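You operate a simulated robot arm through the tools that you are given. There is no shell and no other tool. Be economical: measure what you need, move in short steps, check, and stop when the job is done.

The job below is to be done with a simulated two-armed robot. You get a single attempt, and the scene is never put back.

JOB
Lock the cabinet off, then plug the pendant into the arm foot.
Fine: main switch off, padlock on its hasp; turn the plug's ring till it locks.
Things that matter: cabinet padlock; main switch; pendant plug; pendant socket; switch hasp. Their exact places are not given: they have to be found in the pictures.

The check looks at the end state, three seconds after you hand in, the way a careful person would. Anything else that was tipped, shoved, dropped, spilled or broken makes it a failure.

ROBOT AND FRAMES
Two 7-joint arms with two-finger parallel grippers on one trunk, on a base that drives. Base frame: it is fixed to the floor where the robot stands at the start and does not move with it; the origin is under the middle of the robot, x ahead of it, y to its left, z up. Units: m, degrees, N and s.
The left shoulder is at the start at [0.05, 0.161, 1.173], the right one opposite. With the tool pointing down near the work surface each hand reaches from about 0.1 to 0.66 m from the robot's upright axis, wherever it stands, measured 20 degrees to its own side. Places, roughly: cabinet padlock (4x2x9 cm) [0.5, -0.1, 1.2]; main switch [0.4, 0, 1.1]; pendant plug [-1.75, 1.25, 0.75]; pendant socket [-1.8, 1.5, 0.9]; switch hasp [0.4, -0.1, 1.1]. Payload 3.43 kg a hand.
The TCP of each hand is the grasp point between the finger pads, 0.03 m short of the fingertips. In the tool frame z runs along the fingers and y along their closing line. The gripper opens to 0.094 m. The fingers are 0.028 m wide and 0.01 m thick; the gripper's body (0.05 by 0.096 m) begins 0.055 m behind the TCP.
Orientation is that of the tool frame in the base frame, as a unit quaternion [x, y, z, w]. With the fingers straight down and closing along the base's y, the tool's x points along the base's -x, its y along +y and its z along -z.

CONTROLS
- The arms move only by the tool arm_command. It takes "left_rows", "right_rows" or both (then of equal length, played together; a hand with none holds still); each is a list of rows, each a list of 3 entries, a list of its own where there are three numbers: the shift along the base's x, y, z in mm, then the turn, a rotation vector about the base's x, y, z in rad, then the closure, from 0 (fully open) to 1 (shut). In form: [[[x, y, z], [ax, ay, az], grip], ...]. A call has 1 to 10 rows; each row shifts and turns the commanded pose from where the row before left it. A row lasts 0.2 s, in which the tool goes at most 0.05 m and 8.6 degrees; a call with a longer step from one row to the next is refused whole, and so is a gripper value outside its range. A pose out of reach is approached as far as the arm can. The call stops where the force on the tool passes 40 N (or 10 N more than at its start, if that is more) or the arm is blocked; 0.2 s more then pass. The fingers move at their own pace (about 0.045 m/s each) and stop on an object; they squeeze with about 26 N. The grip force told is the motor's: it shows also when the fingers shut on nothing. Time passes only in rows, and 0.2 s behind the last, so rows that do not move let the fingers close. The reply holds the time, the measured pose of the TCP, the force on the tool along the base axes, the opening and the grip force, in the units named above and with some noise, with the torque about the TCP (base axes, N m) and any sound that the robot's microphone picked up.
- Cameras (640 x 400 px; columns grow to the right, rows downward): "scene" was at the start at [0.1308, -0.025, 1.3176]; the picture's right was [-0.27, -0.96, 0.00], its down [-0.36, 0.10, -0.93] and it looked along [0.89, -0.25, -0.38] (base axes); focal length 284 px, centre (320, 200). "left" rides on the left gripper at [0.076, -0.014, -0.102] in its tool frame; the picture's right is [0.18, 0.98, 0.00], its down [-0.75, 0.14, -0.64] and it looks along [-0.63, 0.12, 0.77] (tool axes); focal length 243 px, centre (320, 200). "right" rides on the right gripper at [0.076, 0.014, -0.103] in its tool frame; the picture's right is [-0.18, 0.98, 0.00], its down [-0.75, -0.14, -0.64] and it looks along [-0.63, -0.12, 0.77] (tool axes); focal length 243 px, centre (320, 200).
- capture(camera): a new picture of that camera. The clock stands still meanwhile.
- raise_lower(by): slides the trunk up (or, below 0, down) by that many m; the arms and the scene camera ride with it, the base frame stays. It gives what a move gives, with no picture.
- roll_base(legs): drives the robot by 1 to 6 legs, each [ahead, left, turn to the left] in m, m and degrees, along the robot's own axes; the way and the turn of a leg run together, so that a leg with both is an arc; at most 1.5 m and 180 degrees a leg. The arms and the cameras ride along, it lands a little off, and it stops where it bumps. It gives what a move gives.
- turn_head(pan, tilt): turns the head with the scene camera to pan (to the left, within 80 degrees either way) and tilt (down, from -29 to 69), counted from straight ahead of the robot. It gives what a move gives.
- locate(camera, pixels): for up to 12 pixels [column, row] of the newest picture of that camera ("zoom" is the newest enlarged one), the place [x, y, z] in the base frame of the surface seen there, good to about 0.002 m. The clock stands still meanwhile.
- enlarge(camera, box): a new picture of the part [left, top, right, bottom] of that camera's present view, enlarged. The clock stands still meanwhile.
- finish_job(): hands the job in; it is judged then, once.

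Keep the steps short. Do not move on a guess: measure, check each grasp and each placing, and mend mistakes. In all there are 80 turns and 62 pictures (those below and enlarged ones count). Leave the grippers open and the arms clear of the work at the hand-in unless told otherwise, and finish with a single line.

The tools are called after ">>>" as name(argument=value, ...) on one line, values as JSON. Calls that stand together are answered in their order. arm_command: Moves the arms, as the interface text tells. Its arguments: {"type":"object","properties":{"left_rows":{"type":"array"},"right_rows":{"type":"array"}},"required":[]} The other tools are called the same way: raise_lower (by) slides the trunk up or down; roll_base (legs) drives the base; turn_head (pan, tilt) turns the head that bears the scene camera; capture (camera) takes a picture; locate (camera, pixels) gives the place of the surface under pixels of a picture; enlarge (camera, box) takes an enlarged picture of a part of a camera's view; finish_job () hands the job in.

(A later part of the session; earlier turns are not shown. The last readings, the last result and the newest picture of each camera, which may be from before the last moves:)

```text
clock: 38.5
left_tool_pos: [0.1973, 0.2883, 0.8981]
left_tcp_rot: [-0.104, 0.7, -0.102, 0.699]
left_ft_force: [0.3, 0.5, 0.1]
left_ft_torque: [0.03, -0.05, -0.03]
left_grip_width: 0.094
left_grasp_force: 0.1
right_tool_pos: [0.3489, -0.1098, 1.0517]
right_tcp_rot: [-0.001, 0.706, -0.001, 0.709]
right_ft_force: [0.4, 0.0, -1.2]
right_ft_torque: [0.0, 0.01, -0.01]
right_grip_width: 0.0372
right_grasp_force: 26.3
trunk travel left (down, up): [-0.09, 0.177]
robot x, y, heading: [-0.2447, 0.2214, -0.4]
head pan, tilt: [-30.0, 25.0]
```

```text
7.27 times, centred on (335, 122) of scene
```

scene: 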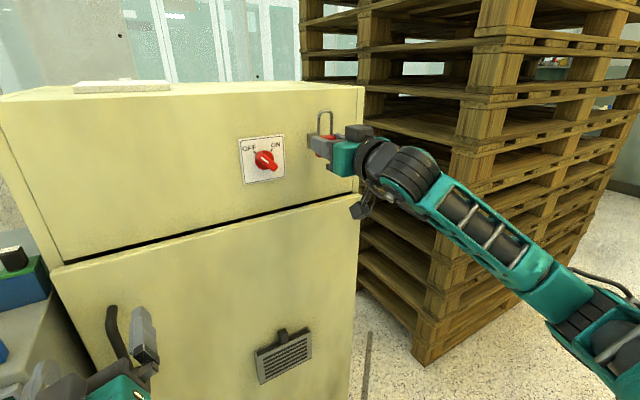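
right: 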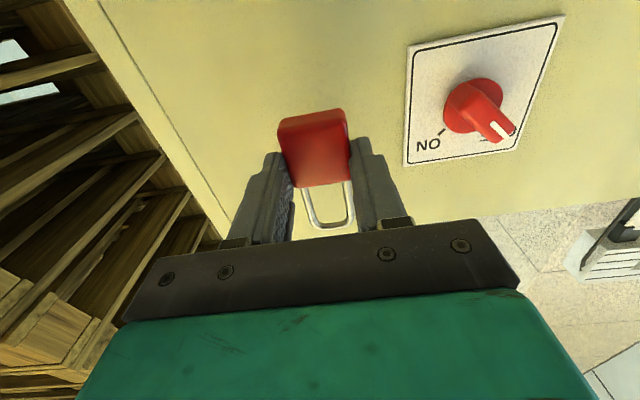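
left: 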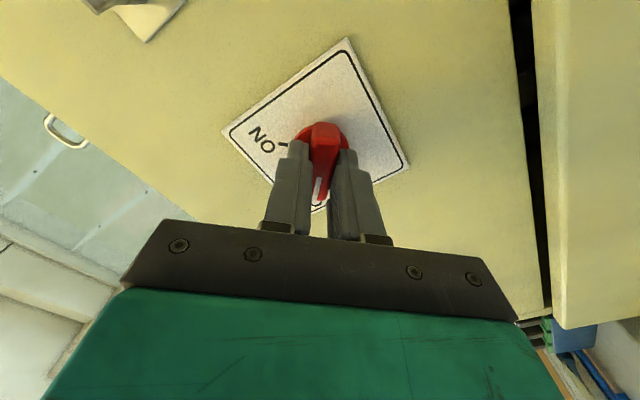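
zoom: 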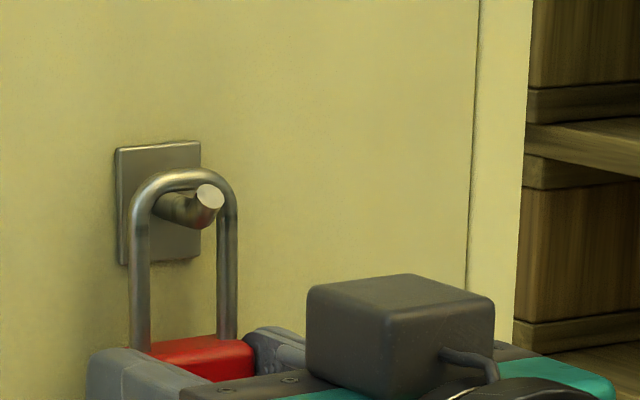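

The arch is almost on the peg. One more millimetre, then open and back straight off.

>>> arm_command(right_rows=[[[0, 0, -1], [0, 0, 0], 1], [[0, 0, 0], [0, 0, 0], 0.55], [[0, 0, 0], [0, 0, 0], 0.3], [[0, 0, 0], [0, 0, 0], 0.3], [[0, 0, 0], [0, 0, 0], 0.3], [[-15, 0, 0], [0, 0, 0], 0.3], [[-30, 0, 0], [0, 0, 0], 0.3]])

>>> enlarge(camera="scene", box=[230, 80, 380, 180])

```text
clock: 40.1
left_tool_pos: [0.1972, 0.2877, 0.8992]
left_tcp_rot: [-0.103, 0.7, -0.102, 0.699]
left_ft_force: [-0.6, 0.4, -0.1]
left_ft_torque: [-0.03, 0.02, 0.03]
left_grip_width: 0.0942
left_grasp_force: 0.1
right_tool_pos: [0.3059, -0.1099, 1.0522]
right_tcp_rot: [-0.002, 0.705, 0.0, 0.709]
right_ft_force: [-0.1, 0.5, 0.4]
right_ft_torque: [-0.01, 0.02, -0.01]
right_grip_width: 0.0655
right_grasp_force: 0.0
trunk travel left (down, up): [-0.09, 0.177]
robot x, y, heading: [-0.247, 0.2203, 0.0]
head pan, tilt: [-30.0, 25.0]
```

```text
4.00 times, centred on (305, 130) of scene
```

zoom: 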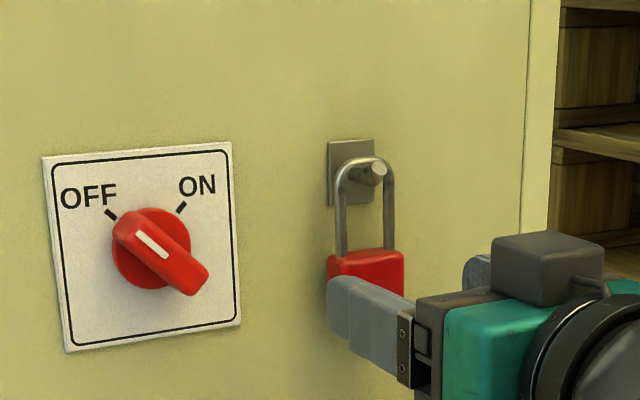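

The padlock hangs on the hasp and the switch is OFF. I'll back away 0.35 m and look left toward the pendant area.

>>> roll_base(legs=[[-0.35, 0, 0]])

>>> turn_head(pan=80, tilt=25)

>>> capture(camera="scene")

```text
clock: 41.5
left_tool_pos: [0.0816, 0.2866, 0.9]
left_tcp_rot: [-0.103, 0.7, -0.102, 0.7]
left_ft_force: [-0.1, -1.0, -0.3]
left_ft_torque: [0.03, 0.0, 0.02]
left_grip_width: 0.094
left_grasp_force: 0.0
right_tool_pos: [0.1898, -0.1085, 1.0538]
right_tcp_rot: [-0.003, 0.704, 0.001, 0.71]
right_ft_force: [-0.4, 0.3, 0.3]
right_ft_torque: [0.01, 0.03, -0.04]
right_grip_width: 0.0659
right_grasp_force: 0.0
trunk travel left (down, up): [-0.09, 0.177]
robot x, y, heading: [-0.3615, 0.2162, -0.4]
head pan, tilt: [-30.0, 25.0]
stopped in leg 1: the robot was blocked; the commanded pose is now the measured one
```

```text
clock: 43.4
left_tool_pos: [0.0827, 0.2864, 0.8986]
left_tcp_rot: [-0.104, 0.7, -0.102, 0.699]
left_ft_force: [-0.1, 0.4, -0.7]
left_ft_torque: [-0.01, 0.01, -0.03]
left_grip_width: 0.094
left_grasp_force: 0.1
right_tool_pos: [0.1905, -0.1103, 1.0541]
right_tcp_rot: [-0.002, 0.704, 0.0, 0.711]
right_ft_force: [0.3, 0.2, 0.2]
right_ft_torque: [0.0, 0.02, 0.02]
right_grip_width: 0.066
right_grasp_force: 0.0
trunk travel left (down, up): [-0.09, 0.177]
robot x, y, heading: [-0.363, 0.2203, -0.1]
head pan, tilt: [80.0, 25.0]
```

```text
32 pictures are left
```

scene: 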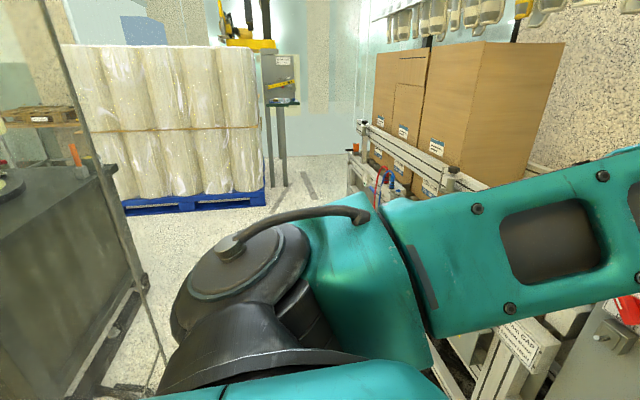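

Something behind blocked the base at x=-0.36. I need to know what it is, so I'll measure the fence and dark bench at the left of the picture.

>>> locate(camera="scene", pixels=[[100, 120], [135, 250], [160, 345], [60, 250], [20, 350], [100, 180], [20, 190], [78, 155], [120, 370], [150, 390], [60, 395], [40, 120]])

```text
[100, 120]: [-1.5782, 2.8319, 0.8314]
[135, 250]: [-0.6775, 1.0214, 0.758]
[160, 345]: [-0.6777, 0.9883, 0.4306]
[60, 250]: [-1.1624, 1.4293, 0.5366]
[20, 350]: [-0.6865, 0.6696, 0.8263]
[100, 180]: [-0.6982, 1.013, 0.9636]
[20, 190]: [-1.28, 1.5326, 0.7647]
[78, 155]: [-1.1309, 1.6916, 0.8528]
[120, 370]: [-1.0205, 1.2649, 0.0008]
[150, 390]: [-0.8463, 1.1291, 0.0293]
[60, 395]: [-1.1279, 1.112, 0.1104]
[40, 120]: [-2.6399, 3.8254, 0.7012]
```

A transparent screen stands at x≈-0.69, ending near a post at y≈1.0, and the base bumped its rear. I'll move slightly off it, then fold both hands down to a compact travel posture.

>>> roll_base(legs=[[0.04, 0, 0]])

>>> arm_command(left_rows=[[[0, 5, 10], [0.145, 0, 0], 0], [[0, 5, 10], [0.145, 0, 0], 0], [[-5, 5, 10], [0, 0.145, 0], 0], [[-5, 5, 10], [0, 0.145, 0], 0], [[-10, 5, 10], [0, 0.145, 0], 0], [[-10, 5, 10], [0, 0.145, 0], 0], [[-10, 5, 10], [0, 0.145, 0], 0], [[-10, 5, 10], [0, 0.145, 0], 0], [[-10, 5, 10], [0, 0.145, 0], 0], [[-10, 5, 10], [0, 0.145, 0], 0]], right_rows=[[[-5, 5, 0], [0, 0.145, 0], 0.3], [[-5, 5, 0], [0, 0.145, 0], 0], [[-10, 5, 0], [0, 0.145, 0], 0], [[-10, 5, 0], [0, 0.145, 0], 0], [[-15, 5, 0], [0, 0.145, 0], 0], [[-15, 5, 0], [0, 0.145, 0], 0], [[-15, 5, 0], [0, 0.145, 0], 0], [[-15, 5, 0], [0, 0.145, 0], 0], [[-15, 5, 0], [0, 0.145, 0], 0], [[-15, 5, 0], [0, 0.145, 0], 0]])

>>> arm_command(left_rows=[[[-10, 5, 5], [0, 0.14, 0], 0], [[-10, 5, 5], [0, 0.14, 0], 0], [[-10, 5, 5], [0, 0.13, 0], 0], [[-15, 5, 0], [0, 0, 0], 0], [[-15, 5, 0], [0, 0, 0], 0], [[-15, 5, 0], [0, 0, 0], 0]], right_rows=[[[-15, 5, 0], [0, 0.12, 0], 0], [[-15, 0, 0], [0, 0, 0], 0], [[-15, 0, 0], [0, 0, 0], 0], [[-15, 0, 0], [0, 0, 0], 0], [[-15, 0, 0], [0, 0, 0], 0], [[-15, 0, 0], [0, 0, 0], 0]])

```text
clock: 44.3
left_tool_pos: [0.1217, 0.2855, 0.8977]
left_tcp_rot: [-0.103, 0.7, -0.102, 0.699]
left_ft_force: [0.7, -0.3, -0.5]
left_ft_torque: [0.03, -0.02, -0.02]
left_grip_width: 0.0942
left_grasp_force: 0.1
right_tool_pos: [0.2303, -0.1092, 1.0532]
right_tcp_rot: [-0.003, 0.703, 0.001, 0.711]
right_ft_force: [0.1, -0.2, -0.3]
right_ft_torque: [-0.01, 0.05, -0.03]
right_grip_width: 0.0658
right_grasp_force: 0.0
trunk travel left (down, up): [-0.09, 0.177]
robot x, y, heading: [-0.3204, 0.2197, -0.1]
head pan, tilt: [80.0, 25.0]
```

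```text
clock: 46.5
left_tool_pos: [0.0524, 0.3353, 0.9989]
left_tcp_rot: [0.0, 0.979, 0.0, 0.202]
left_ft_force: [-0.2, 0.8, 0.7]
left_ft_torque: [0.0, 0.0, -0.02]
left_grip_width: 0.094
left_grasp_force: 0.1
right_tool_pos: [0.1079, -0.0584, 1.0537]
right_tcp_rot: [-0.001, 0.998, 0.0, 0.064]
right_ft_force: [-0.2, 0.7, 0.3]
right_ft_torque: [-0.01, 0.0, 0.0]
right_grip_width: 0.0941
right_grasp_force: 0.1
trunk travel left (down, up): [-0.09, 0.177]
robot x, y, heading: [-0.3243, 0.2203, -0.2]
head pan, tilt: [80.0, 25.0]
```

```text
clock: 47.9
left_tool_pos: [-0.0219, 0.3655, 1.0135]
left_tcp_rot: [0.0, 1.0, 0.002, 0.0]
left_ft_force: [0.1, -0.4, 0.3]
left_ft_torque: [0.01, 0.0, -0.01]
left_grip_width: 0.094
left_grasp_force: 0.2
right_tool_pos: [0.0186, -0.055, 1.0547]
right_tcp_rot: [-0.003, 1.0, 0.003, 0.006]
right_ft_force: [1.1, 0.2, -1.2]
right_ft_torque: [0.01, -0.01, -0.01]
right_grip_width: 0.094
right_grasp_force: 0.2
trunk travel left (down, up): [-0.09, 0.177]
robot x, y, heading: [-0.3197, 0.2144, -0.2]
head pan, tilt: [80.0, 25.0]
```

Both hands are folded. I'll look left again to see the corridor and the conveyor front.

>>> turn_head(pan=65, tilt=30)

>>> capture(camera="scene")

>>> locate(camera="scene", pixels=[[300, 130], [330, 200], [360, 220], [300, 180], [420, 100], [270, 150], [200, 250], [460, 180], [560, 200], [100, 300], [400, 200], [330, 100]])

```text
clock: 48.7
left_tool_pos: [-0.023, 0.3652, 1.0136]
left_tcp_rot: [-0.001, 1.0, 0.001, 0.0]
left_ft_force: [0.5, -0.1, -0.5]
left_ft_torque: [-0.01, 0.03, -0.01]
left_grip_width: 0.0938
left_grasp_force: 0.1
right_tool_pos: [0.0196, -0.055, 1.0537]
right_tcp_rot: [-0.002, 1.0, 0.002, 0.005]
right_ft_force: [-0.3, 0.6, -0.3]
right_ft_torque: [0.04, 0.05, -0.01]
right_grip_width: 0.0942
right_grasp_force: 0.1
trunk travel left (down, up): [-0.09, 0.177]
robot x, y, heading: [-0.3239, 0.2214, -0.3]
head pan, tilt: [65.0, 30.0]
```

```text
31 pictures are left
```

scene: 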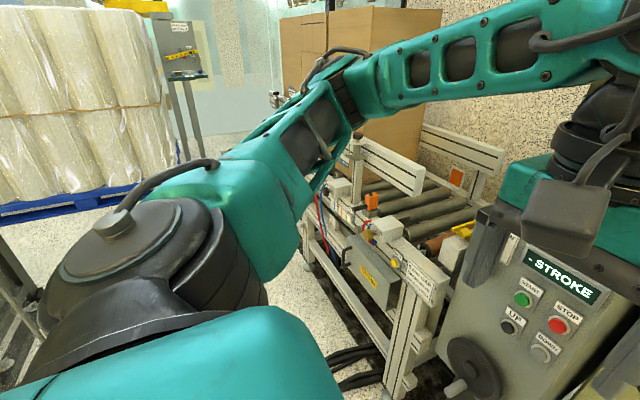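

```text
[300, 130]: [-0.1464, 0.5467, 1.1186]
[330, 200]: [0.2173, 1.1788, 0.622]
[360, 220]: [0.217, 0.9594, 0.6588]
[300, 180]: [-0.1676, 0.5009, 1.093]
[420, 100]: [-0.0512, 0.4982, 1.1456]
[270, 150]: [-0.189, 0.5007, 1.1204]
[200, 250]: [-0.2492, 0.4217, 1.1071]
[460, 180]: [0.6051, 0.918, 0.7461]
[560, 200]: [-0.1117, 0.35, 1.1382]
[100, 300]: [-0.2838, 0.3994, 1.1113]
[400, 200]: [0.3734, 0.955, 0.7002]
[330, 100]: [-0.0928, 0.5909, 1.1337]
```

The conveyor front is at x≈0.22 and my elbow and hands stay at x<0.1, so the corridor is clear. I'll nudge forward 0.03 m and strafe left 1.2 m, then look at the bench.

>>> roll_base(legs=[[0.03, 0, 0], [0, 1.2, 0]])

>>> turn_head(pan=80, tilt=20)

>>> capture(camera="scene")

```text
clock: 59.9
left_tool_pos: [0.0037, 1.5723, 1.0146]
left_tcp_rot: [-0.005, 1.0, 0.0, -0.001]
left_ft_force: [-0.2, 0.6, 0.4]
left_ft_torque: [0.0, -0.01, -0.03]
left_grip_width: 0.094
left_grasp_force: 0.0
right_tool_pos: [0.0504, 1.1537, 1.0549]
right_tcp_rot: [-0.007, 1.0, 0.003, 0.006]
right_ft_force: [0.5, -0.5, 0.4]
right_ft_torque: [0.02, -0.01, 0.03]
right_grip_width: 0.094
right_grasp_force: 0.1
trunk travel left (down, up): [-0.09, 0.177]
robot x, y, heading: [-0.2957, 1.428, 0.3]
head pan, tilt: [65.0, 30.0]
```

```text
clock: 60.7
left_tool_pos: [0.005, 1.5727, 1.0142]
left_tcp_rot: [-0.005, 1.0, 0.001, 0.0]
left_ft_force: [0.8, -0.2, -0.4]
left_ft_torque: [-0.02, 0.0, 0.02]
left_grip_width: 0.0938
left_grasp_force: 0.2
right_tool_pos: [0.0501, 1.1539, 1.0548]
right_tcp_rot: [-0.007, 1.0, 0.002, 0.005]
right_ft_force: [-0.4, -0.4, 0.2]
right_ft_torque: [0.02, -0.02, 0.0]
right_grip_width: 0.0939
right_grasp_force: 0.0
trunk travel left (down, up): [-0.09, 0.177]
robot x, y, heading: [-0.2918, 1.4248, 0.1]
head pan, tilt: [80.0, 20.0]
```

```text
30 pictures are left
```

scene: 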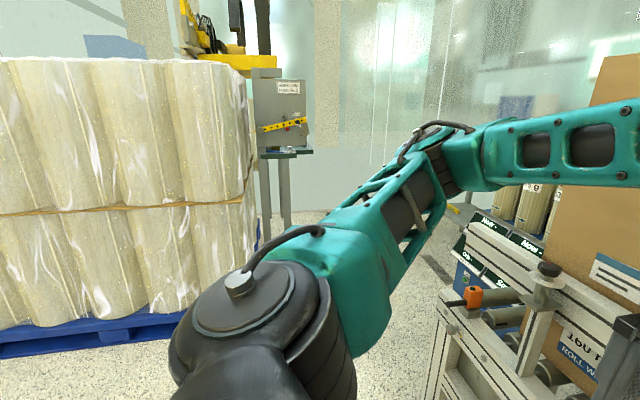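

There's open floor here. I'll turn left 90° in place, with everything of mine within about 0.5 m of the axis, and look at the arm cell.

>>> roll_base(legs=[[0, 0, 90]])

>>> turn_head(pan=70, tilt=20)

>>> capture(camera="scene")

```text
clock: 64.9
left_tool_pos: [-0.4379, 1.7237, 1.0145]
left_tcp_rot: [0.707, -0.707, 0.0, 0.001]
left_ft_force: [-0.4, 0.4, 0.0]
left_ft_torque: [-0.03, 0.0, 0.01]
left_grip_width: 0.0939
left_grasp_force: 0.0
right_tool_pos: [-0.0181, 1.7645, 1.0541]
right_tcp_rot: [0.707, -0.707, -0.006, -0.003]
right_ft_force: [-0.5, -0.3, -0.9]
right_ft_torque: [0.03, 0.03, -0.03]
right_grip_width: 0.0937
right_grasp_force: 0.0
trunk travel left (down, up): [-0.09, 0.177]
robot x, y, heading: [-0.2931, 1.425, 89.9]
head pan, tilt: [80.0, 20.0]
```

```text
clock: 65.6
left_tool_pos: [-0.4395, 1.7233, 1.0135]
left_tcp_rot: [-0.707, 0.707, 0.001, -0.001]
left_ft_force: [0.0, -0.2, 0.3]
left_ft_torque: [-0.01, 0.02, -0.01]
left_grip_width: 0.0941
left_grasp_force: 0.0
right_tool_pos: [-0.0188, 1.7641, 1.0545]
right_tcp_rot: [0.707, -0.707, -0.005, -0.002]
right_ft_force: [0.4, 0.3, -0.5]
right_ft_torque: [0.02, 0.0, 0.01]
right_grip_width: 0.0941
right_grasp_force: 0.0
trunk travel left (down, up): [-0.09, 0.177]
robot x, y, heading: [-0.2926, 1.4236, 89.5]
head pan, tilt: [70.0, 20.0]
```

```text
29 pictures are left
```

scene: 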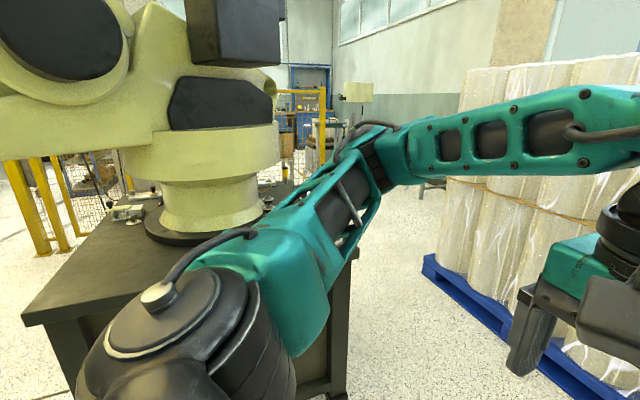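

An industrial arm stands on a bench. I'll measure the bench corners and the arm foot, and enlarge the left of the bench.

>>> enlarge(camera="scene", box=[20, 160, 290, 330])

>>> locate(camera="scene", pixels=[[25, 318], [110, 300], [120, 212], [160, 230], [200, 205], [200, 150], [350, 262], [90, 290], [140, 195], [330, 380], [80, 235], [258, 215]])

```text
2.35 times, centred on (155, 245) of scene
```

zoom: 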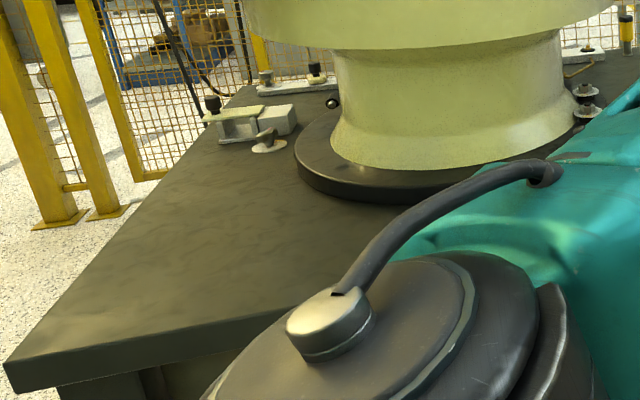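

```text
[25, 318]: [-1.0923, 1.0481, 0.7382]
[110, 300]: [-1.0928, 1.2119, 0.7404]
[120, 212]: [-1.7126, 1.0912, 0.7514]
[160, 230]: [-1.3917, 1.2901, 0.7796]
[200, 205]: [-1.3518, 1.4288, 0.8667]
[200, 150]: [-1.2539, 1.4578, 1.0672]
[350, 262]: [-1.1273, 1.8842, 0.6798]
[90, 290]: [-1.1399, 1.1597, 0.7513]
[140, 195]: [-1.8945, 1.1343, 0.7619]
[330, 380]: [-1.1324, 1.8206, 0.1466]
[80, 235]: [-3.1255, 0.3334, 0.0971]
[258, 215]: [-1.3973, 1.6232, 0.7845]
```

The bench spans x from -1.09 back and y 1.05–1.9, top z=0.75. The socket should be on the far (-x) side. I'll measure the passage between the bench and the roll pallet.

>>> locate(camera="scene", pixels=[[430, 262], [500, 330], [470, 200], [45, 250], [30, 225], [300, 180], [285, 160], [400, 230], [345, 135], [420, 190], [355, 250], [265, 180]])

>>> turn_head(pan=35, tilt=25)

>>> capture(camera="scene")

```text
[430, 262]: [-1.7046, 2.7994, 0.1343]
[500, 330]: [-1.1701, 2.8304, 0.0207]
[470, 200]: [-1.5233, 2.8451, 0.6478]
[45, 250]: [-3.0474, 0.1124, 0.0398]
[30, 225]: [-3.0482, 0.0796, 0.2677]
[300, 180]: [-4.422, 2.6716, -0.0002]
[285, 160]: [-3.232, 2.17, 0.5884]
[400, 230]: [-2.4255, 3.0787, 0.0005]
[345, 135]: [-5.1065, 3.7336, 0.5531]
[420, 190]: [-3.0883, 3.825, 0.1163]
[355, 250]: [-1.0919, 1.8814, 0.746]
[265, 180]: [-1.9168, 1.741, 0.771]
```

```text
clock: 66.6
left_tool_pos: [-0.4394, 1.7241, 1.0131]
left_tcp_rot: [-0.707, 0.707, 0.001, 0.0]
left_ft_force: [0.0, -0.4, 0.0]
left_ft_torque: [-0.01, -0.01, 0.02]
left_grip_width: 0.0941
left_grasp_force: 0.0
right_tool_pos: [-0.0174, 1.7657, 1.0538]
right_tcp_rot: [0.708, -0.706, -0.005, -0.002]
right_ft_force: [-1.0, 0.4, -0.2]
right_ft_torque: [0.0, 0.0, 0.01]
right_grip_width: 0.0939
right_grasp_force: 0.0
trunk travel left (down, up): [-0.09, 0.177]
robot x, y, heading: [-0.2908, 1.427, 90.1]
head pan, tilt: [35.0, 25.0]
```

```text
27 pictures are left
```

scene: 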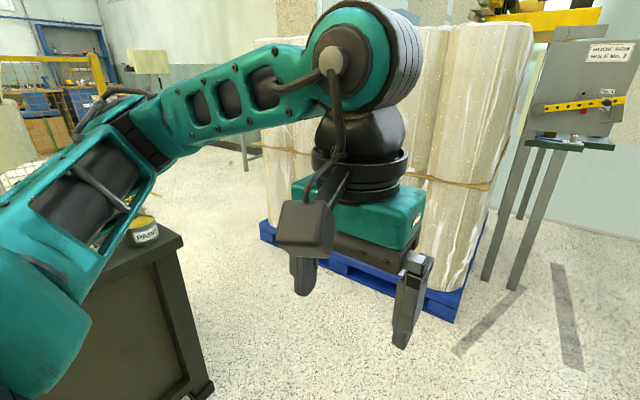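

The passage between the bench (y=1.9) and the pallet (y≈2.8) is 0.85–0.9 m. I'll draw the hands in by 0.1 m so I can strafe through facing the pallet, then drive to y≈2.31.

>>> arm_command(left_rows=[[[0, -20, 0], [0, 0, 0], 0], [[0, -20, 0], [0, 0, 0], 0], [[0, -20, 0], [0, 0, 0], 0], [[0, -20, 0], [0, 0, 0], 0], [[0, -20, 0], [0, 0, 0], 0]], right_rows=[[[0, -20, 0], [0, 0, 0], 0], [[0, -20, 0], [0, 0, 0], 0], [[0, -20, 0], [0, 0, 0], 0], [[0, -20, 0], [0, 0, 0], 0], [[0, -20, 0], [0, 0, 0], 0]])

>>> roll_base(legs=[[0.7, 0, 0]])

>>> roll_base(legs=[[0.18, 0, 0]])

>>> turn_head(pan=80, tilt=25)

>>> capture(camera="scene")

```text
clock: 67.8
left_tool_pos: [-0.4379, 1.6265, 1.0166]
left_tcp_rot: [0.707, -0.707, -0.001, 0.001]
left_ft_force: [0.6, -1.0, -0.3]
left_ft_torque: [0.01, -0.01, 0.01]
left_grip_width: 0.094
left_grasp_force: 0.1
right_tool_pos: [-0.0187, 1.6656, 1.0553]
right_tcp_rot: [0.708, -0.707, -0.006, -0.003]
right_ft_force: [-0.5, -1.5, 0.9]
right_ft_torque: [-0.01, 0.01, 0.0]
right_grip_width: 0.0941
right_grasp_force: 0.1
trunk travel left (down, up): [-0.09, 0.177]
robot x, y, heading: [-0.2963, 1.426, 89.8]
head pan, tilt: [35.0, 25.0]
```

```text
clock: 71.7
left_tool_pos: [-0.4389, 2.3232, 1.0161]
left_tcp_rot: [0.711, -0.704, 0.0, 0.001]
left_ft_force: [-1.2, -0.3, -1.1]
left_ft_torque: [0.02, -0.04, 0.01]
left_grip_width: 0.0938
left_grasp_force: 0.1
right_tool_pos: [-0.0212, 2.3671, 1.0551]
right_tcp_rot: [0.711, -0.703, -0.005, -0.002]
right_ft_force: [-0.1, -0.2, -0.4]
right_ft_torque: [-0.01, 0.0, 0.02]
right_grip_width: 0.0942
right_grasp_force: 0.0
trunk travel left (down, up): [-0.09, 0.177]
robot x, y, heading: [-0.2917, 2.128, 90.4]
head pan, tilt: [35.0, 25.0]
```

```text
clock: 73.2
left_tool_pos: [-0.4395, 2.5038, 1.017]
left_tcp_rot: [0.711, -0.704, 0.0, 0.001]
left_ft_force: [-0.5, 0.5, 0.2]
left_ft_torque: [-0.01, -0.02, -0.04]
left_grip_width: 0.0937
left_grasp_force: 0.1
right_tool_pos: [-0.0228, 2.5493, 1.054]
right_tcp_rot: [0.711, -0.703, -0.005, -0.003]
right_ft_force: [0.4, 0.6, 0.2]
right_ft_torque: [-0.01, 0.01, -0.01]
right_grip_width: 0.0942
right_grasp_force: 0.2
trunk travel left (down, up): [-0.09, 0.177]
robot x, y, heading: [-0.2968, 2.3031, 90.2]
head pan, tilt: [35.0, 25.0]
```

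```text
clock: 74.3
left_tool_pos: [-0.4408, 2.5037, 1.0168]
left_tcp_rot: [0.711, -0.703, 0.0, 0.001]
left_ft_force: [0.6, 0.4, -0.3]
left_ft_torque: [0.03, 0.01, 0.0]
left_grip_width: 0.0939
left_grasp_force: 0.1
right_tool_pos: [-0.0233, 2.5475, 1.0564]
right_tcp_rot: [0.712, -0.703, -0.005, -0.003]
right_ft_force: [-0.1, -0.3, -0.3]
right_ft_torque: [-0.03, -0.01, -0.01]
right_grip_width: 0.0939
right_grasp_force: 0.1
trunk travel left (down, up): [-0.09, 0.177]
robot x, y, heading: [-0.2925, 2.3026, 90.3]
head pan, tilt: [80.0, 25.0]
```

```text
26 pictures are left
```

scene: 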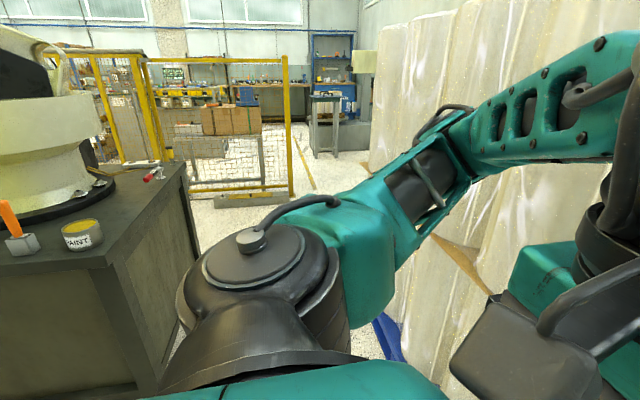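

I see a paint can at (82,235) and a scraper on the bench corner. I'll measure those, the bench edge, the roll faces and the fence end before passing.

>>> locate(camera="scene", pixels=[[82, 240], [105, 268], [185, 162], [155, 385], [425, 170], [455, 240], [390, 335], [245, 195], [290, 190], [130, 155], [100, 185], [400, 130]])

```text
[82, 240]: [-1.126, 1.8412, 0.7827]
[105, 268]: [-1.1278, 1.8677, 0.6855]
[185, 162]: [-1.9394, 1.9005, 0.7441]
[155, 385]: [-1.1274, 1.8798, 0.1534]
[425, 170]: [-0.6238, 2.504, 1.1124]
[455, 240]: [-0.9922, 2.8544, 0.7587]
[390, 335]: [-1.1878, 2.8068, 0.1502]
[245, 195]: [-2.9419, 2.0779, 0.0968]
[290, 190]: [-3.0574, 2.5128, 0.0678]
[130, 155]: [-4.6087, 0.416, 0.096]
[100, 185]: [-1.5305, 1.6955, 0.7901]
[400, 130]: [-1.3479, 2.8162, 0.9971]
```

The clearances are good: rolls at y≥2.81, bench at y≤1.90. I'll strafe left in two legs to x≈-2.38.

>>> roll_base(legs=[[0.02, 1.4, 0], [0, 0.68, 0]])

>>> turn_head(pan=80, tilt=30)

>>> capture(camera="scene")

```text
clock: 92.8
left_tool_pos: [-2.5165, 2.5243, 1.0168]
left_tcp_rot: [0.708, -0.707, 0.0, 0.001]
left_ft_force: [-0.2, -1.1, 0.2]
left_ft_torque: [0.03, 0.04, -0.01]
left_grip_width: 0.094
left_grasp_force: 0.0
right_tool_pos: [-2.0984, 2.5649, 1.0553]
right_tcp_rot: [0.708, -0.706, -0.005, -0.003]
right_ft_force: [0.0, -0.2, 0.2]
right_ft_torque: [0.0, 0.0, 0.01]
right_grip_width: 0.094
right_grasp_force: 0.0
trunk travel left (down, up): [-0.09, 0.177]
robot x, y, heading: [-2.3704, 2.3201, 89.6]
head pan, tilt: [80.0, 25.0]
```

```text
clock: 93.4
left_tool_pos: [-2.5176, 2.5239, 1.0159]
left_tcp_rot: [-0.707, 0.707, 0.001, -0.001]
left_ft_force: [0.4, 0.2, -0.8]
left_ft_torque: [0.0, -0.01, -0.03]
left_grip_width: 0.094
left_grasp_force: 0.1
right_tool_pos: [-2.0988, 2.5638, 1.0553]
right_tcp_rot: [0.709, -0.706, -0.005, -0.003]
right_ft_force: [0.1, -0.1, 0.4]
right_ft_torque: [-0.01, -0.01, -0.01]
right_grip_width: 0.0941
right_grasp_force: 0.1
trunk travel left (down, up): [-0.09, 0.177]
robot x, y, heading: [-2.3737, 2.3191, 90.0]
head pan, tilt: [80.0, 30.0]
```

```text
25 pictures are left
```

scene: 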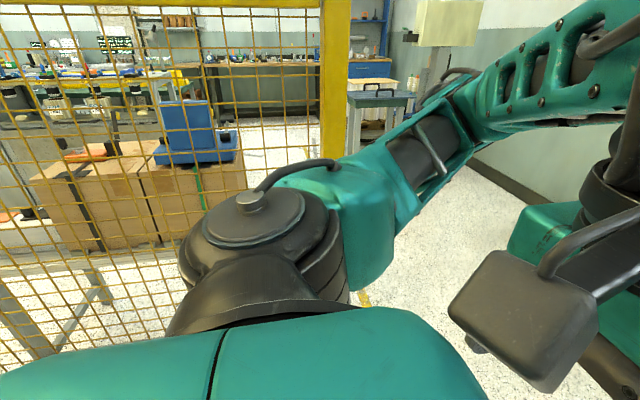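

The fence is about 0.57 m to my left. I'll turn right 90° in place to face the bench's far side, then look.

>>> roll_base(legs=[[0, 0, -90]])

>>> turn_head(pan=-50, tilt=30)

>>> capture(camera="scene")

```text
clock: 97.6
left_tool_pos: [-2.1725, 2.468, 1.017]
left_tcp_rot: [-0.002, 1.0, 0.001, -0.001]
left_ft_force: [-0.2, 0.0, 1.3]
left_ft_torque: [0.01, 0.04, 0.01]
left_grip_width: 0.0942
left_grasp_force: 0.1
right_tool_pos: [-2.1299, 2.0497, 1.0553]
right_tcp_rot: [-0.004, 1.0, 0.002, 0.006]
right_ft_force: [0.4, 0.0, 0.1]
right_ft_torque: [0.0, 0.01, 0.02]
right_grip_width: 0.0942
right_grasp_force: 0.0
trunk travel left (down, up): [-0.09, 0.177]
robot x, y, heading: [-2.3728, 2.3221, 0.0]
head pan, tilt: [80.0, 30.0]
```

```text
clock: 99.7
left_tool_pos: [-2.1718, 2.4684, 1.0163]
left_tcp_rot: [-0.003, 1.0, 0.001, 0.0]
left_ft_force: [0.1, -0.4, -0.5]
left_ft_torque: [0.03, 0.03, 0.01]
left_grip_width: 0.094
left_grasp_force: 0.0
right_tool_pos: [-2.131, 2.0482, 1.0549]
right_tcp_rot: [-0.003, 1.0, 0.001, 0.005]
right_ft_force: [0.1, 0.6, 0.6]
right_ft_torque: [0.0, 0.0, 0.0]
right_grip_width: 0.0938
right_grasp_force: 0.1
trunk travel left (down, up): [-0.09, 0.177]
robot x, y, heading: [-2.3694, 2.3222, 0.1]
head pan, tilt: [-50.0, 30.0]
```

```text
24 pictures are left
```

scene: 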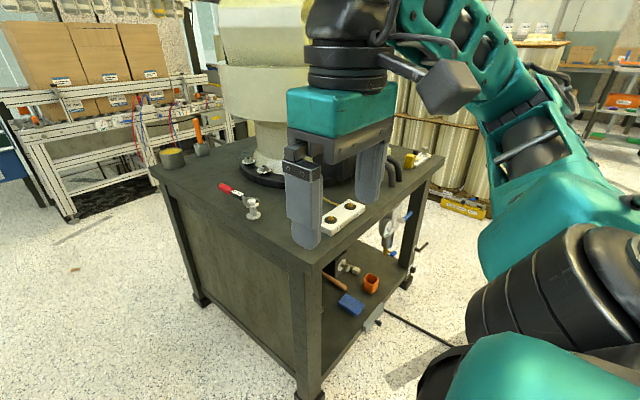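

I see a dark cable on the floor from (385,310) to (450,345). I'll locate it and the bench items before strafing.

>>> locate(camera="scene", pixels=[[400, 318], [430, 337], [345, 215], [250, 212], [340, 130], [400, 175], [385, 220], [372, 310], [420, 245], [435, 170], [320, 250], [410, 150]])

>>> enlarge(camera="scene", box=[230, 130, 460, 360])

```text
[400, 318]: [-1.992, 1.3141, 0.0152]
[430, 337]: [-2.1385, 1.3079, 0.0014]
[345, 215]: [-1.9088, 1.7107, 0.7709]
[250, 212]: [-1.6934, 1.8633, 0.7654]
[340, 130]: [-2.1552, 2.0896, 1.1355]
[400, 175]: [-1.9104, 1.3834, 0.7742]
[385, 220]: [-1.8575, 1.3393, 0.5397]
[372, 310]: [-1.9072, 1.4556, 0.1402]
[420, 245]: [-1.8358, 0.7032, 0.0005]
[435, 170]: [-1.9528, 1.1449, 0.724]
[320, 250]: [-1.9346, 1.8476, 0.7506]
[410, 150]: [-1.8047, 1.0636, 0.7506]
```

```text
1.74 times, centred on (345, 245) of scene
```

zoom: 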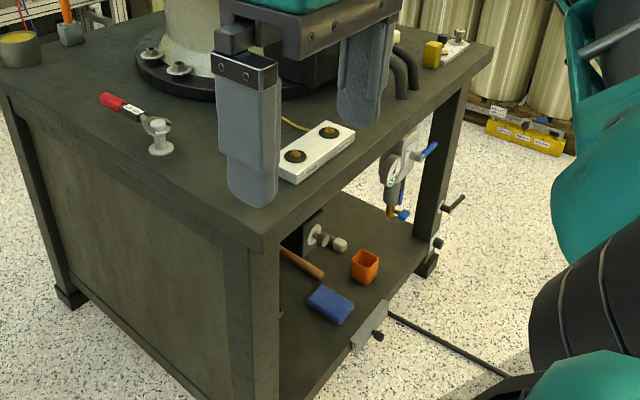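

The floor cable runs at y≈1.31, so I'll keep the base well above that. Strafing right 0.62 m to y≈1.70 puts the socket and plug on the right arm's side.

>>> roll_base(legs=[[0, -0.62, 0]])

>>> turn_head(pan=-15, tilt=40)

>>> capture(camera="scene")

>>> capture(camera="right")

```text
clock: 105.6
left_tool_pos: [-2.1715, 1.852, 1.0156]
left_tcp_rot: [-0.005, 1.0, 0.0, -0.001]
left_ft_force: [0.2, 0.5, 0.1]
left_ft_torque: [0.02, 0.0, 0.0]
left_grip_width: 0.0939
left_grasp_force: 0.0
right_tool_pos: [-2.1285, 1.4333, 1.0548]
right_tcp_rot: [-0.006, 1.0, 0.001, 0.005]
right_ft_force: [0.3, -0.5, 0.0]
right_ft_torque: [0.03, -0.01, -0.05]
right_grip_width: 0.0938
right_grasp_force: 0.0
trunk travel left (down, up): [-0.09, 0.177]
robot x, y, heading: [-2.3737, 1.7074, -0.1]
head pan, tilt: [-50.0, 30.0]
```

```text
clock: 106.6
left_tool_pos: [-2.1719, 1.8519, 1.0166]
left_tcp_rot: [-0.004, 1.0, 0.0, -0.001]
left_ft_force: [-0.8, 0.1, -0.5]
left_ft_torque: [0.04, 0.0, 0.01]
left_grip_width: 0.094
left_grasp_force: 0.1
right_tool_pos: [-2.129, 1.4334, 1.0546]
right_tcp_rot: [-0.005, 1.0, 0.002, 0.006]
right_ft_force: [-0.2, -0.1, 0.5]
right_ft_torque: [-0.01, -0.01, -0.01]
right_grip_width: 0.0942
right_grasp_force: 0.1
trunk travel left (down, up): [-0.09, 0.177]
robot x, y, heading: [-2.371, 1.7058, 0.2]
head pan, tilt: [-15.0, 40.0]
```

```text
22 pictures are left
```

scene: 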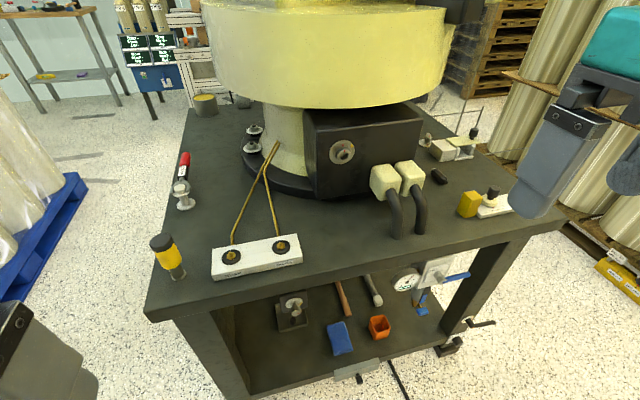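

```text
21 pictures are left
```

right: 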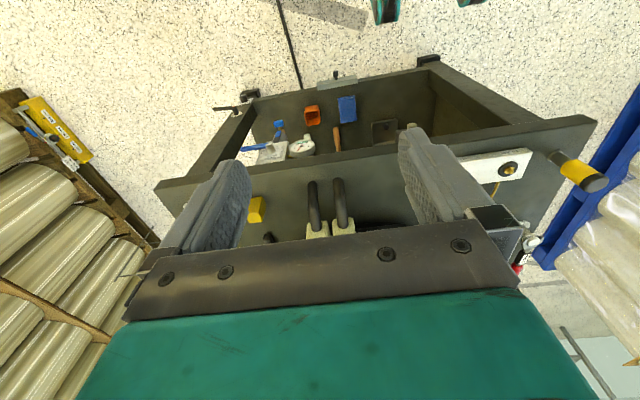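

The round socket is on the black box at (342,152), and a small dark cylinder lies on the bench at (440,177), likely the plug. I'll enlarge both.

>>> enlarge(camera="scene", box=[400, 130, 520, 225])

>>> locate(camera="zoom", pixels=[[180, 215], [205, 240], [235, 270], [215, 250], [250, 290]])

>>> enlarge(camera="scene", box=[300, 110, 400, 190])

>>> locate(camera="scene", pixels=[[342, 152], [331, 152], [353, 152], [342, 141], [342, 163], [320, 170], [365, 140], [385, 180], [412, 175], [440, 177], [434, 172], [446, 183]])

```text
4.21 times, centred on (460, 178) of scene
```

zoom: 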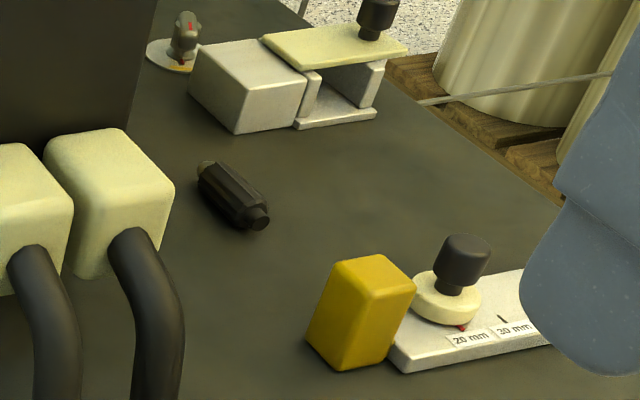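

```text
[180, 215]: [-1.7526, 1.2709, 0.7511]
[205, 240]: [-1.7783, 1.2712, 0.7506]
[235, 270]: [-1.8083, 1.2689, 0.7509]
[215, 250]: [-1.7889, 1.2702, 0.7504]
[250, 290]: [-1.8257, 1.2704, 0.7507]
```

```text
5.00 times, centred on (350, 150) of scene
```

zoom: 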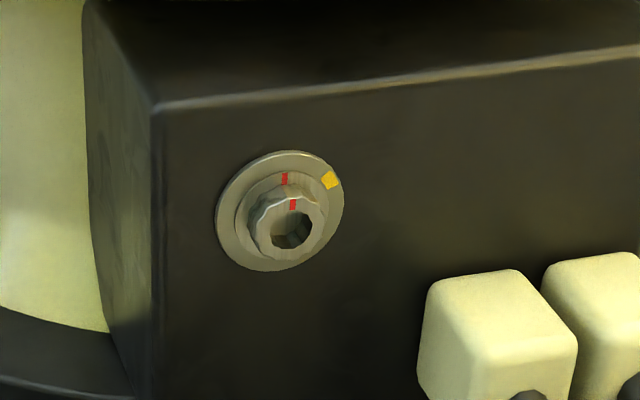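

```text
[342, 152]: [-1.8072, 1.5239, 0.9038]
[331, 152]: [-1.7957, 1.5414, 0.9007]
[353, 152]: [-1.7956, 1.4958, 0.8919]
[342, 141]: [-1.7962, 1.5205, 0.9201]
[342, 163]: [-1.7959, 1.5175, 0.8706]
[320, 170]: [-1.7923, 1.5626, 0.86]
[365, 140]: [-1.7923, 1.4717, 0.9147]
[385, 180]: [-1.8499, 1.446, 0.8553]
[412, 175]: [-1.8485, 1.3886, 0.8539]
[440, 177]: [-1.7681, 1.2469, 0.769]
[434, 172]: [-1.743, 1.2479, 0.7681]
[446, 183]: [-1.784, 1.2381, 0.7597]
```

The socket is at about (-1.81,1.519,0.898) facing me, with a red key mark on top and a yellow mark at about half past one. The plug lies along x at (-1.77,1.247,0.76) with its nose away from me. I'll measure the arm's overhang above the socket and the yellow and red marks.

>>> locate(camera="zoom", pixels=[[330, 180], [284, 178], [292, 204], [290, 235], [245, 165], [262, 225], [310, 240]])

>>> locate(camera="scene", pixels=[[330, 103], [400, 98], [330, 60], [280, 105], [312, 118], [415, 125], [390, 170], [465, 155], [470, 200], [250, 90]])

```text
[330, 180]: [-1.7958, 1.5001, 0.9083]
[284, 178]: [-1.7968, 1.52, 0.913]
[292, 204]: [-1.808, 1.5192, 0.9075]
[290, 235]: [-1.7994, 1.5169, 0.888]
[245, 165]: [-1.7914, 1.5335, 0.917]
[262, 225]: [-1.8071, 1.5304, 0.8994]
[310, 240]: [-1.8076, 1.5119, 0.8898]
```

```text
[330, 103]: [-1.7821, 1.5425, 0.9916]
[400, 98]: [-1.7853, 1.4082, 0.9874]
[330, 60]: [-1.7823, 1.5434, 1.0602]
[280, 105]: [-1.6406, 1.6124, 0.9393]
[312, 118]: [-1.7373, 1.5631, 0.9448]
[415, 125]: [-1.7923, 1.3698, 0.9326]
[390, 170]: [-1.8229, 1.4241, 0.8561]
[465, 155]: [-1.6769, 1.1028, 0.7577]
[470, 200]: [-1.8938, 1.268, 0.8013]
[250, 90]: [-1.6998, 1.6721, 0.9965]
```

The socket centre is about (1.519,0.897), the boss front x=-1.808, and the yellow lock mark is about 58° clockwise from the red. The plug is out of reach from here. I'll drive 0.07 m ahead and 0.08 m right, keeping clear of the floor cable, then move the right hand over the plug to see its marks.

>>> roll_base(legs=[[0, -0.08, 0], [0.07, 0, 0]])

>>> arm_command(right_rows=[[[35, -20, 0], [0, -0.13, 0], 0], [[35, -20, 0], [0, -0.13, 0], 0], [[35, -20, 0], [0, 0, 0], 0], [[35, -15, 0], [0, 0, 0], 0], [[35, -15, -15], [0, 0, 0], 0], [[30, 0, -30], [0, 0, 0], 0], [[15, 0, -30], [0, 0, 0], 0]])

>>> capture(camera="right")

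```text
clock: 108.6
left_tool_pos: [-2.1004, 1.7705, 1.0168]
left_tcp_rot: [-0.006, 1.0, 0.001, 0.0]
left_ft_force: [0.0, -0.2, 1.1]
left_ft_torque: [-0.01, 0.0, -0.04]
left_grip_width: 0.0941
left_grasp_force: 0.1
right_tool_pos: [-2.057, 1.3531, 1.0543]
right_tcp_rot: [-0.006, 1.0, 0.002, 0.005]
right_ft_force: [0.2, 0.4, 1.0]
right_ft_torque: [-0.02, -0.03, 0.0]
right_grip_width: 0.094
right_grasp_force: 0.1
trunk travel left (down, up): [-0.09, 0.177]
robot x, y, heading: [-2.3019, 1.6273, 0.3]
head pan, tilt: [-15.0, 40.0]
```

```text
clock: 110.2
left_tool_pos: [-2.1, 1.772, 1.0159]
left_tcp_rot: [-0.005, 1.0, 0.001, -0.001]
left_ft_force: [0.2, 0.1, 0.4]
left_ft_torque: [-0.01, 0.0, 0.01]
left_grip_width: 0.0938
left_grasp_force: 0.1
right_tool_pos: [-1.838, 1.2627, 0.9796]
right_tcp_rot: [-0.007, 0.991, 0.0, 0.136]
right_ft_force: [-0.6, 0.2, -0.6]
right_ft_torque: [0.02, 0.0, 0.03]
right_grip_width: 0.0941
right_grasp_force: 0.1
trunk travel left (down, up): [-0.09, 0.177]
robot x, y, heading: [-2.3044, 1.6288, 0.3]
head pan, tilt: [-15.0, 40.0]
```

```text
18 pictures are left
```

right: 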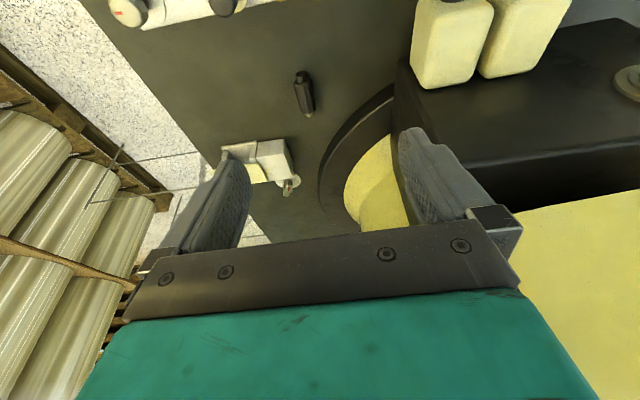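

The plug is at (304,92) in this view. I'll enlarge it for its marks and measure it.

>>> enlarge(camera="right", box=[272, 62, 336, 122])

>>> locate(camera="right", pixels=[[302, 72], [302, 78], [303, 85], [304, 95], [306, 105], [308, 113], [308, 117], [297, 85], [300, 105], [312, 105]])

```text
6.67 times, centred on (304, 92) of right
```

zoom: 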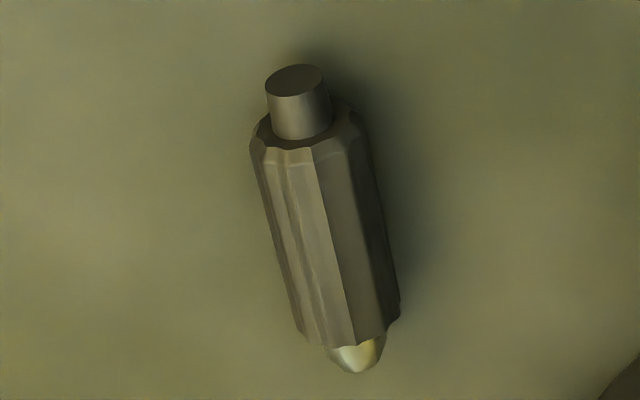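

```text
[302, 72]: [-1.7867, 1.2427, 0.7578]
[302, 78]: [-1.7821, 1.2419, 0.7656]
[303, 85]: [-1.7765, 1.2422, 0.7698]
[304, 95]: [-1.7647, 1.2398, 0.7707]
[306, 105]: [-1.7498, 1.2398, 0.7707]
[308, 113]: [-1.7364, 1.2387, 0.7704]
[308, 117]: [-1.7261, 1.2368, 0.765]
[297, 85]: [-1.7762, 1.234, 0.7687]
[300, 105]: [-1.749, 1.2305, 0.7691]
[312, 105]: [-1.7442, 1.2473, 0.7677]
```

The plug axis is at y≈1.240, z≈0.760 and the ring spans x -1.78 to -1.735, yawed about -5°. The nose is toward +x. No red mark is visible on its top. I'll move down over it with the fingers at 60 mm.

>>> arm_command(right_rows=[[[18, -6, -20], [0, 0, -0.045], 0.36], [[18, -6, -20], [0, 0, -0.045], 0.36], [[18, -5, -25], [0, 0, 0], 0.36], [[17, -5, -25], [0, 0, 0], 0.36], [[0, 0, -25], [0, 0, 0], 0.36], [[0, 0, -25], [0, 0, 0], 0.36], [[0, 0, -15], [0, 0, 0], 0.36]])

>>> capture(camera="right")

```text
clock: 111.8
left_tool_pos: [-2.1017, 1.7711, 1.0163]
left_tcp_rot: [-0.005, 1.0, 0.001, -0.001]
left_ft_force: [-0.2, -0.7, 0.7]
left_ft_torque: [-0.02, -0.02, -0.02]
left_grip_width: 0.0939
left_grasp_force: 0.0
right_tool_pos: [-1.7668, 1.2403, 0.8257]
right_tcp_rot: [0.038, 0.99, -0.006, 0.135]
right_ft_force: [-0.2, -0.7, 0.0]
right_ft_torque: [0.0, 0.01, -0.03]
right_grip_width: 0.0601
right_grasp_force: 0.0
trunk travel left (down, up): [-0.09, 0.177]
robot x, y, heading: [-2.2978, 1.624, 0.4]
head pan, tilt: [-15.0, 40.0]
```

```text
16 pictures are left
```

right: 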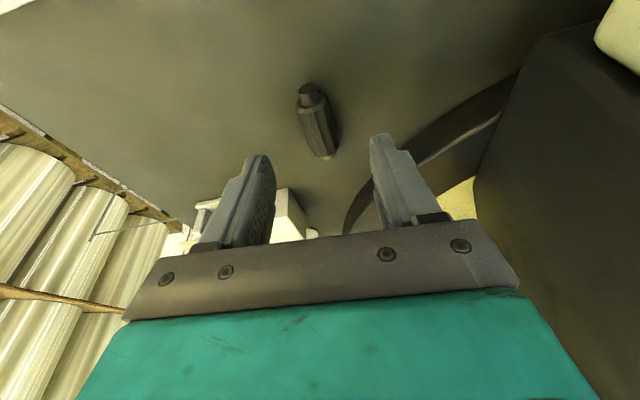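

Aligned. I'll descend 40 mm to z≈0.785 and close.

>>> arm_command(right_rows=[[[0, 0, -15], [0, 0, 0], 0.36], [[0, 0, -15], [0, 0, 0], 0.36], [[0, 0, -10], [0, 0, 0], 0.36], [[0, 0, 0], [0, 0, 0], 1], [[0, 0, 0], [0, 0, 0], 1], [[0, 0, 0], [0, 0, 0], 1], [[0, 0, 0], [0, 0, 0], 1]])

```text
clock: 113.4
left_tool_pos: [-2.1004, 1.771, 1.0177]
left_tcp_rot: [-0.005, 1.0, 0.001, -0.001]
left_ft_force: [-0.7, 0.5, 0.0]
left_ft_torque: [0.05, 0.0, -0.01]
left_grip_width: 0.0939
left_grasp_force: 0.0
right_tool_pos: [-1.7669, 1.2411, 0.784]
right_tcp_rot: [0.038, 0.99, -0.005, 0.134]
right_ft_force: [-0.2, -0.1, -0.4]
right_ft_torque: [0.01, 0.01, -0.01]
right_grip_width: 0.0199
right_grasp_force: 26.2
trunk travel left (down, up): [-0.09, 0.177]
robot x, y, heading: [-2.3021, 1.6251, 0.3]
head pan, tilt: [-15.0, 40.0]
```

Gripped at 20 mm. I'll lift, undo the yaw, and look at the plug from the head camera for its key mark.

>>> arm_command(right_rows=[[[0, 0, 20], [0, 0, 0], 1], [[0, 0, 30], [0, 0, 0], 1], [[-10, 0, 30], [0, 0, 0], 1], [[-20, 0, 30], [0, 0, 0.045], 1], [[-20, 0, 30], [0, 0, 0.045], 1], [[-20, 0, 20], [0, 0, 0], 1], [[-20, 0, 20], [0, 0, 0], 1], [[-20, 0, 0], [0, 0, 0], 1]])

>>> capture(camera="scene")

```text
clock: 115.2
left_tool_pos: [-2.1017, 1.7709, 1.0176]
left_tcp_rot: [-0.005, 1.0, 0.001, 0.001]
left_ft_force: [0.0, 0.0, 0.7]
left_ft_torque: [0.0, -0.01, -0.03]
left_grip_width: 0.094
left_grasp_force: 0.0
right_tool_pos: [-1.8782, 1.2408, 0.9667]
right_tcp_rot: [-0.007, 0.991, 0.001, 0.135]
right_ft_force: [0.6, 0.0, -0.5]
right_ft_torque: [-0.08, 0.02, 0.0]
right_grip_width: 0.0001
right_grasp_force: 25.8
trunk travel left (down, up): [-0.09, 0.177]
robot x, y, heading: [-2.299, 1.6285, 0.3]
head pan, tilt: [-15.0, 40.0]
```

```text
15 pictures are left
```

scene: 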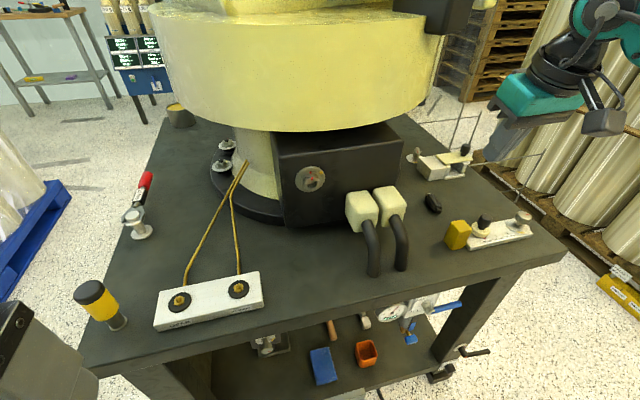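

The grip slipped: the fingers are shut on nothing and the plug still lies on the bench at (433,203). Pitched, only the fingertip corners held it. I'll measure where it is now.

>>> enlarge(camera="scene", box=[408, 180, 458, 225])

>>> enlarge(camera="right", box=[260, 40, 350, 120])

```text
8.89 times, centred on (433, 202) of scene
```

zoom: 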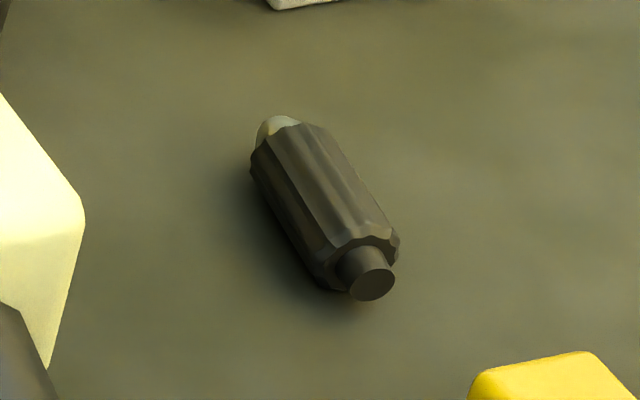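

```text
5.00 times, centred on (305, 80) of right
```

zoom: 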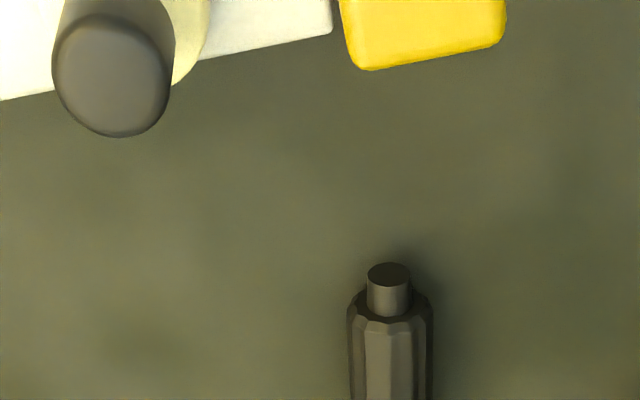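

>>> locate(camera="zoom", pixels=[[390, 272], [390, 300], [375, 345], [410, 345], [352, 330], [430, 330], [390, 390], [352, 390], [430, 390]])

>>> locate(camera="scene", pixels=[[430, 195], [433, 202], [436, 207], [437, 211], [429, 193]])

```text
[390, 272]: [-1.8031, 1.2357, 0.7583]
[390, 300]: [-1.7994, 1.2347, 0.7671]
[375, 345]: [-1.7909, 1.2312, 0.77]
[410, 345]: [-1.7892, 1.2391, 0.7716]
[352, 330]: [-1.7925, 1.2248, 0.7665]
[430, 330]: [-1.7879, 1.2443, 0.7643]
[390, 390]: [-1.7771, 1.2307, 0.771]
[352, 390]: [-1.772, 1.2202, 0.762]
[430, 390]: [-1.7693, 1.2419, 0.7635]
```

```text
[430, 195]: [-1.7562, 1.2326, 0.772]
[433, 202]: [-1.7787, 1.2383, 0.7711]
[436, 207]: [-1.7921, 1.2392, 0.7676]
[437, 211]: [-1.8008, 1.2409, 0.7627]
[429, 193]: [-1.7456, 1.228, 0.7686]
```

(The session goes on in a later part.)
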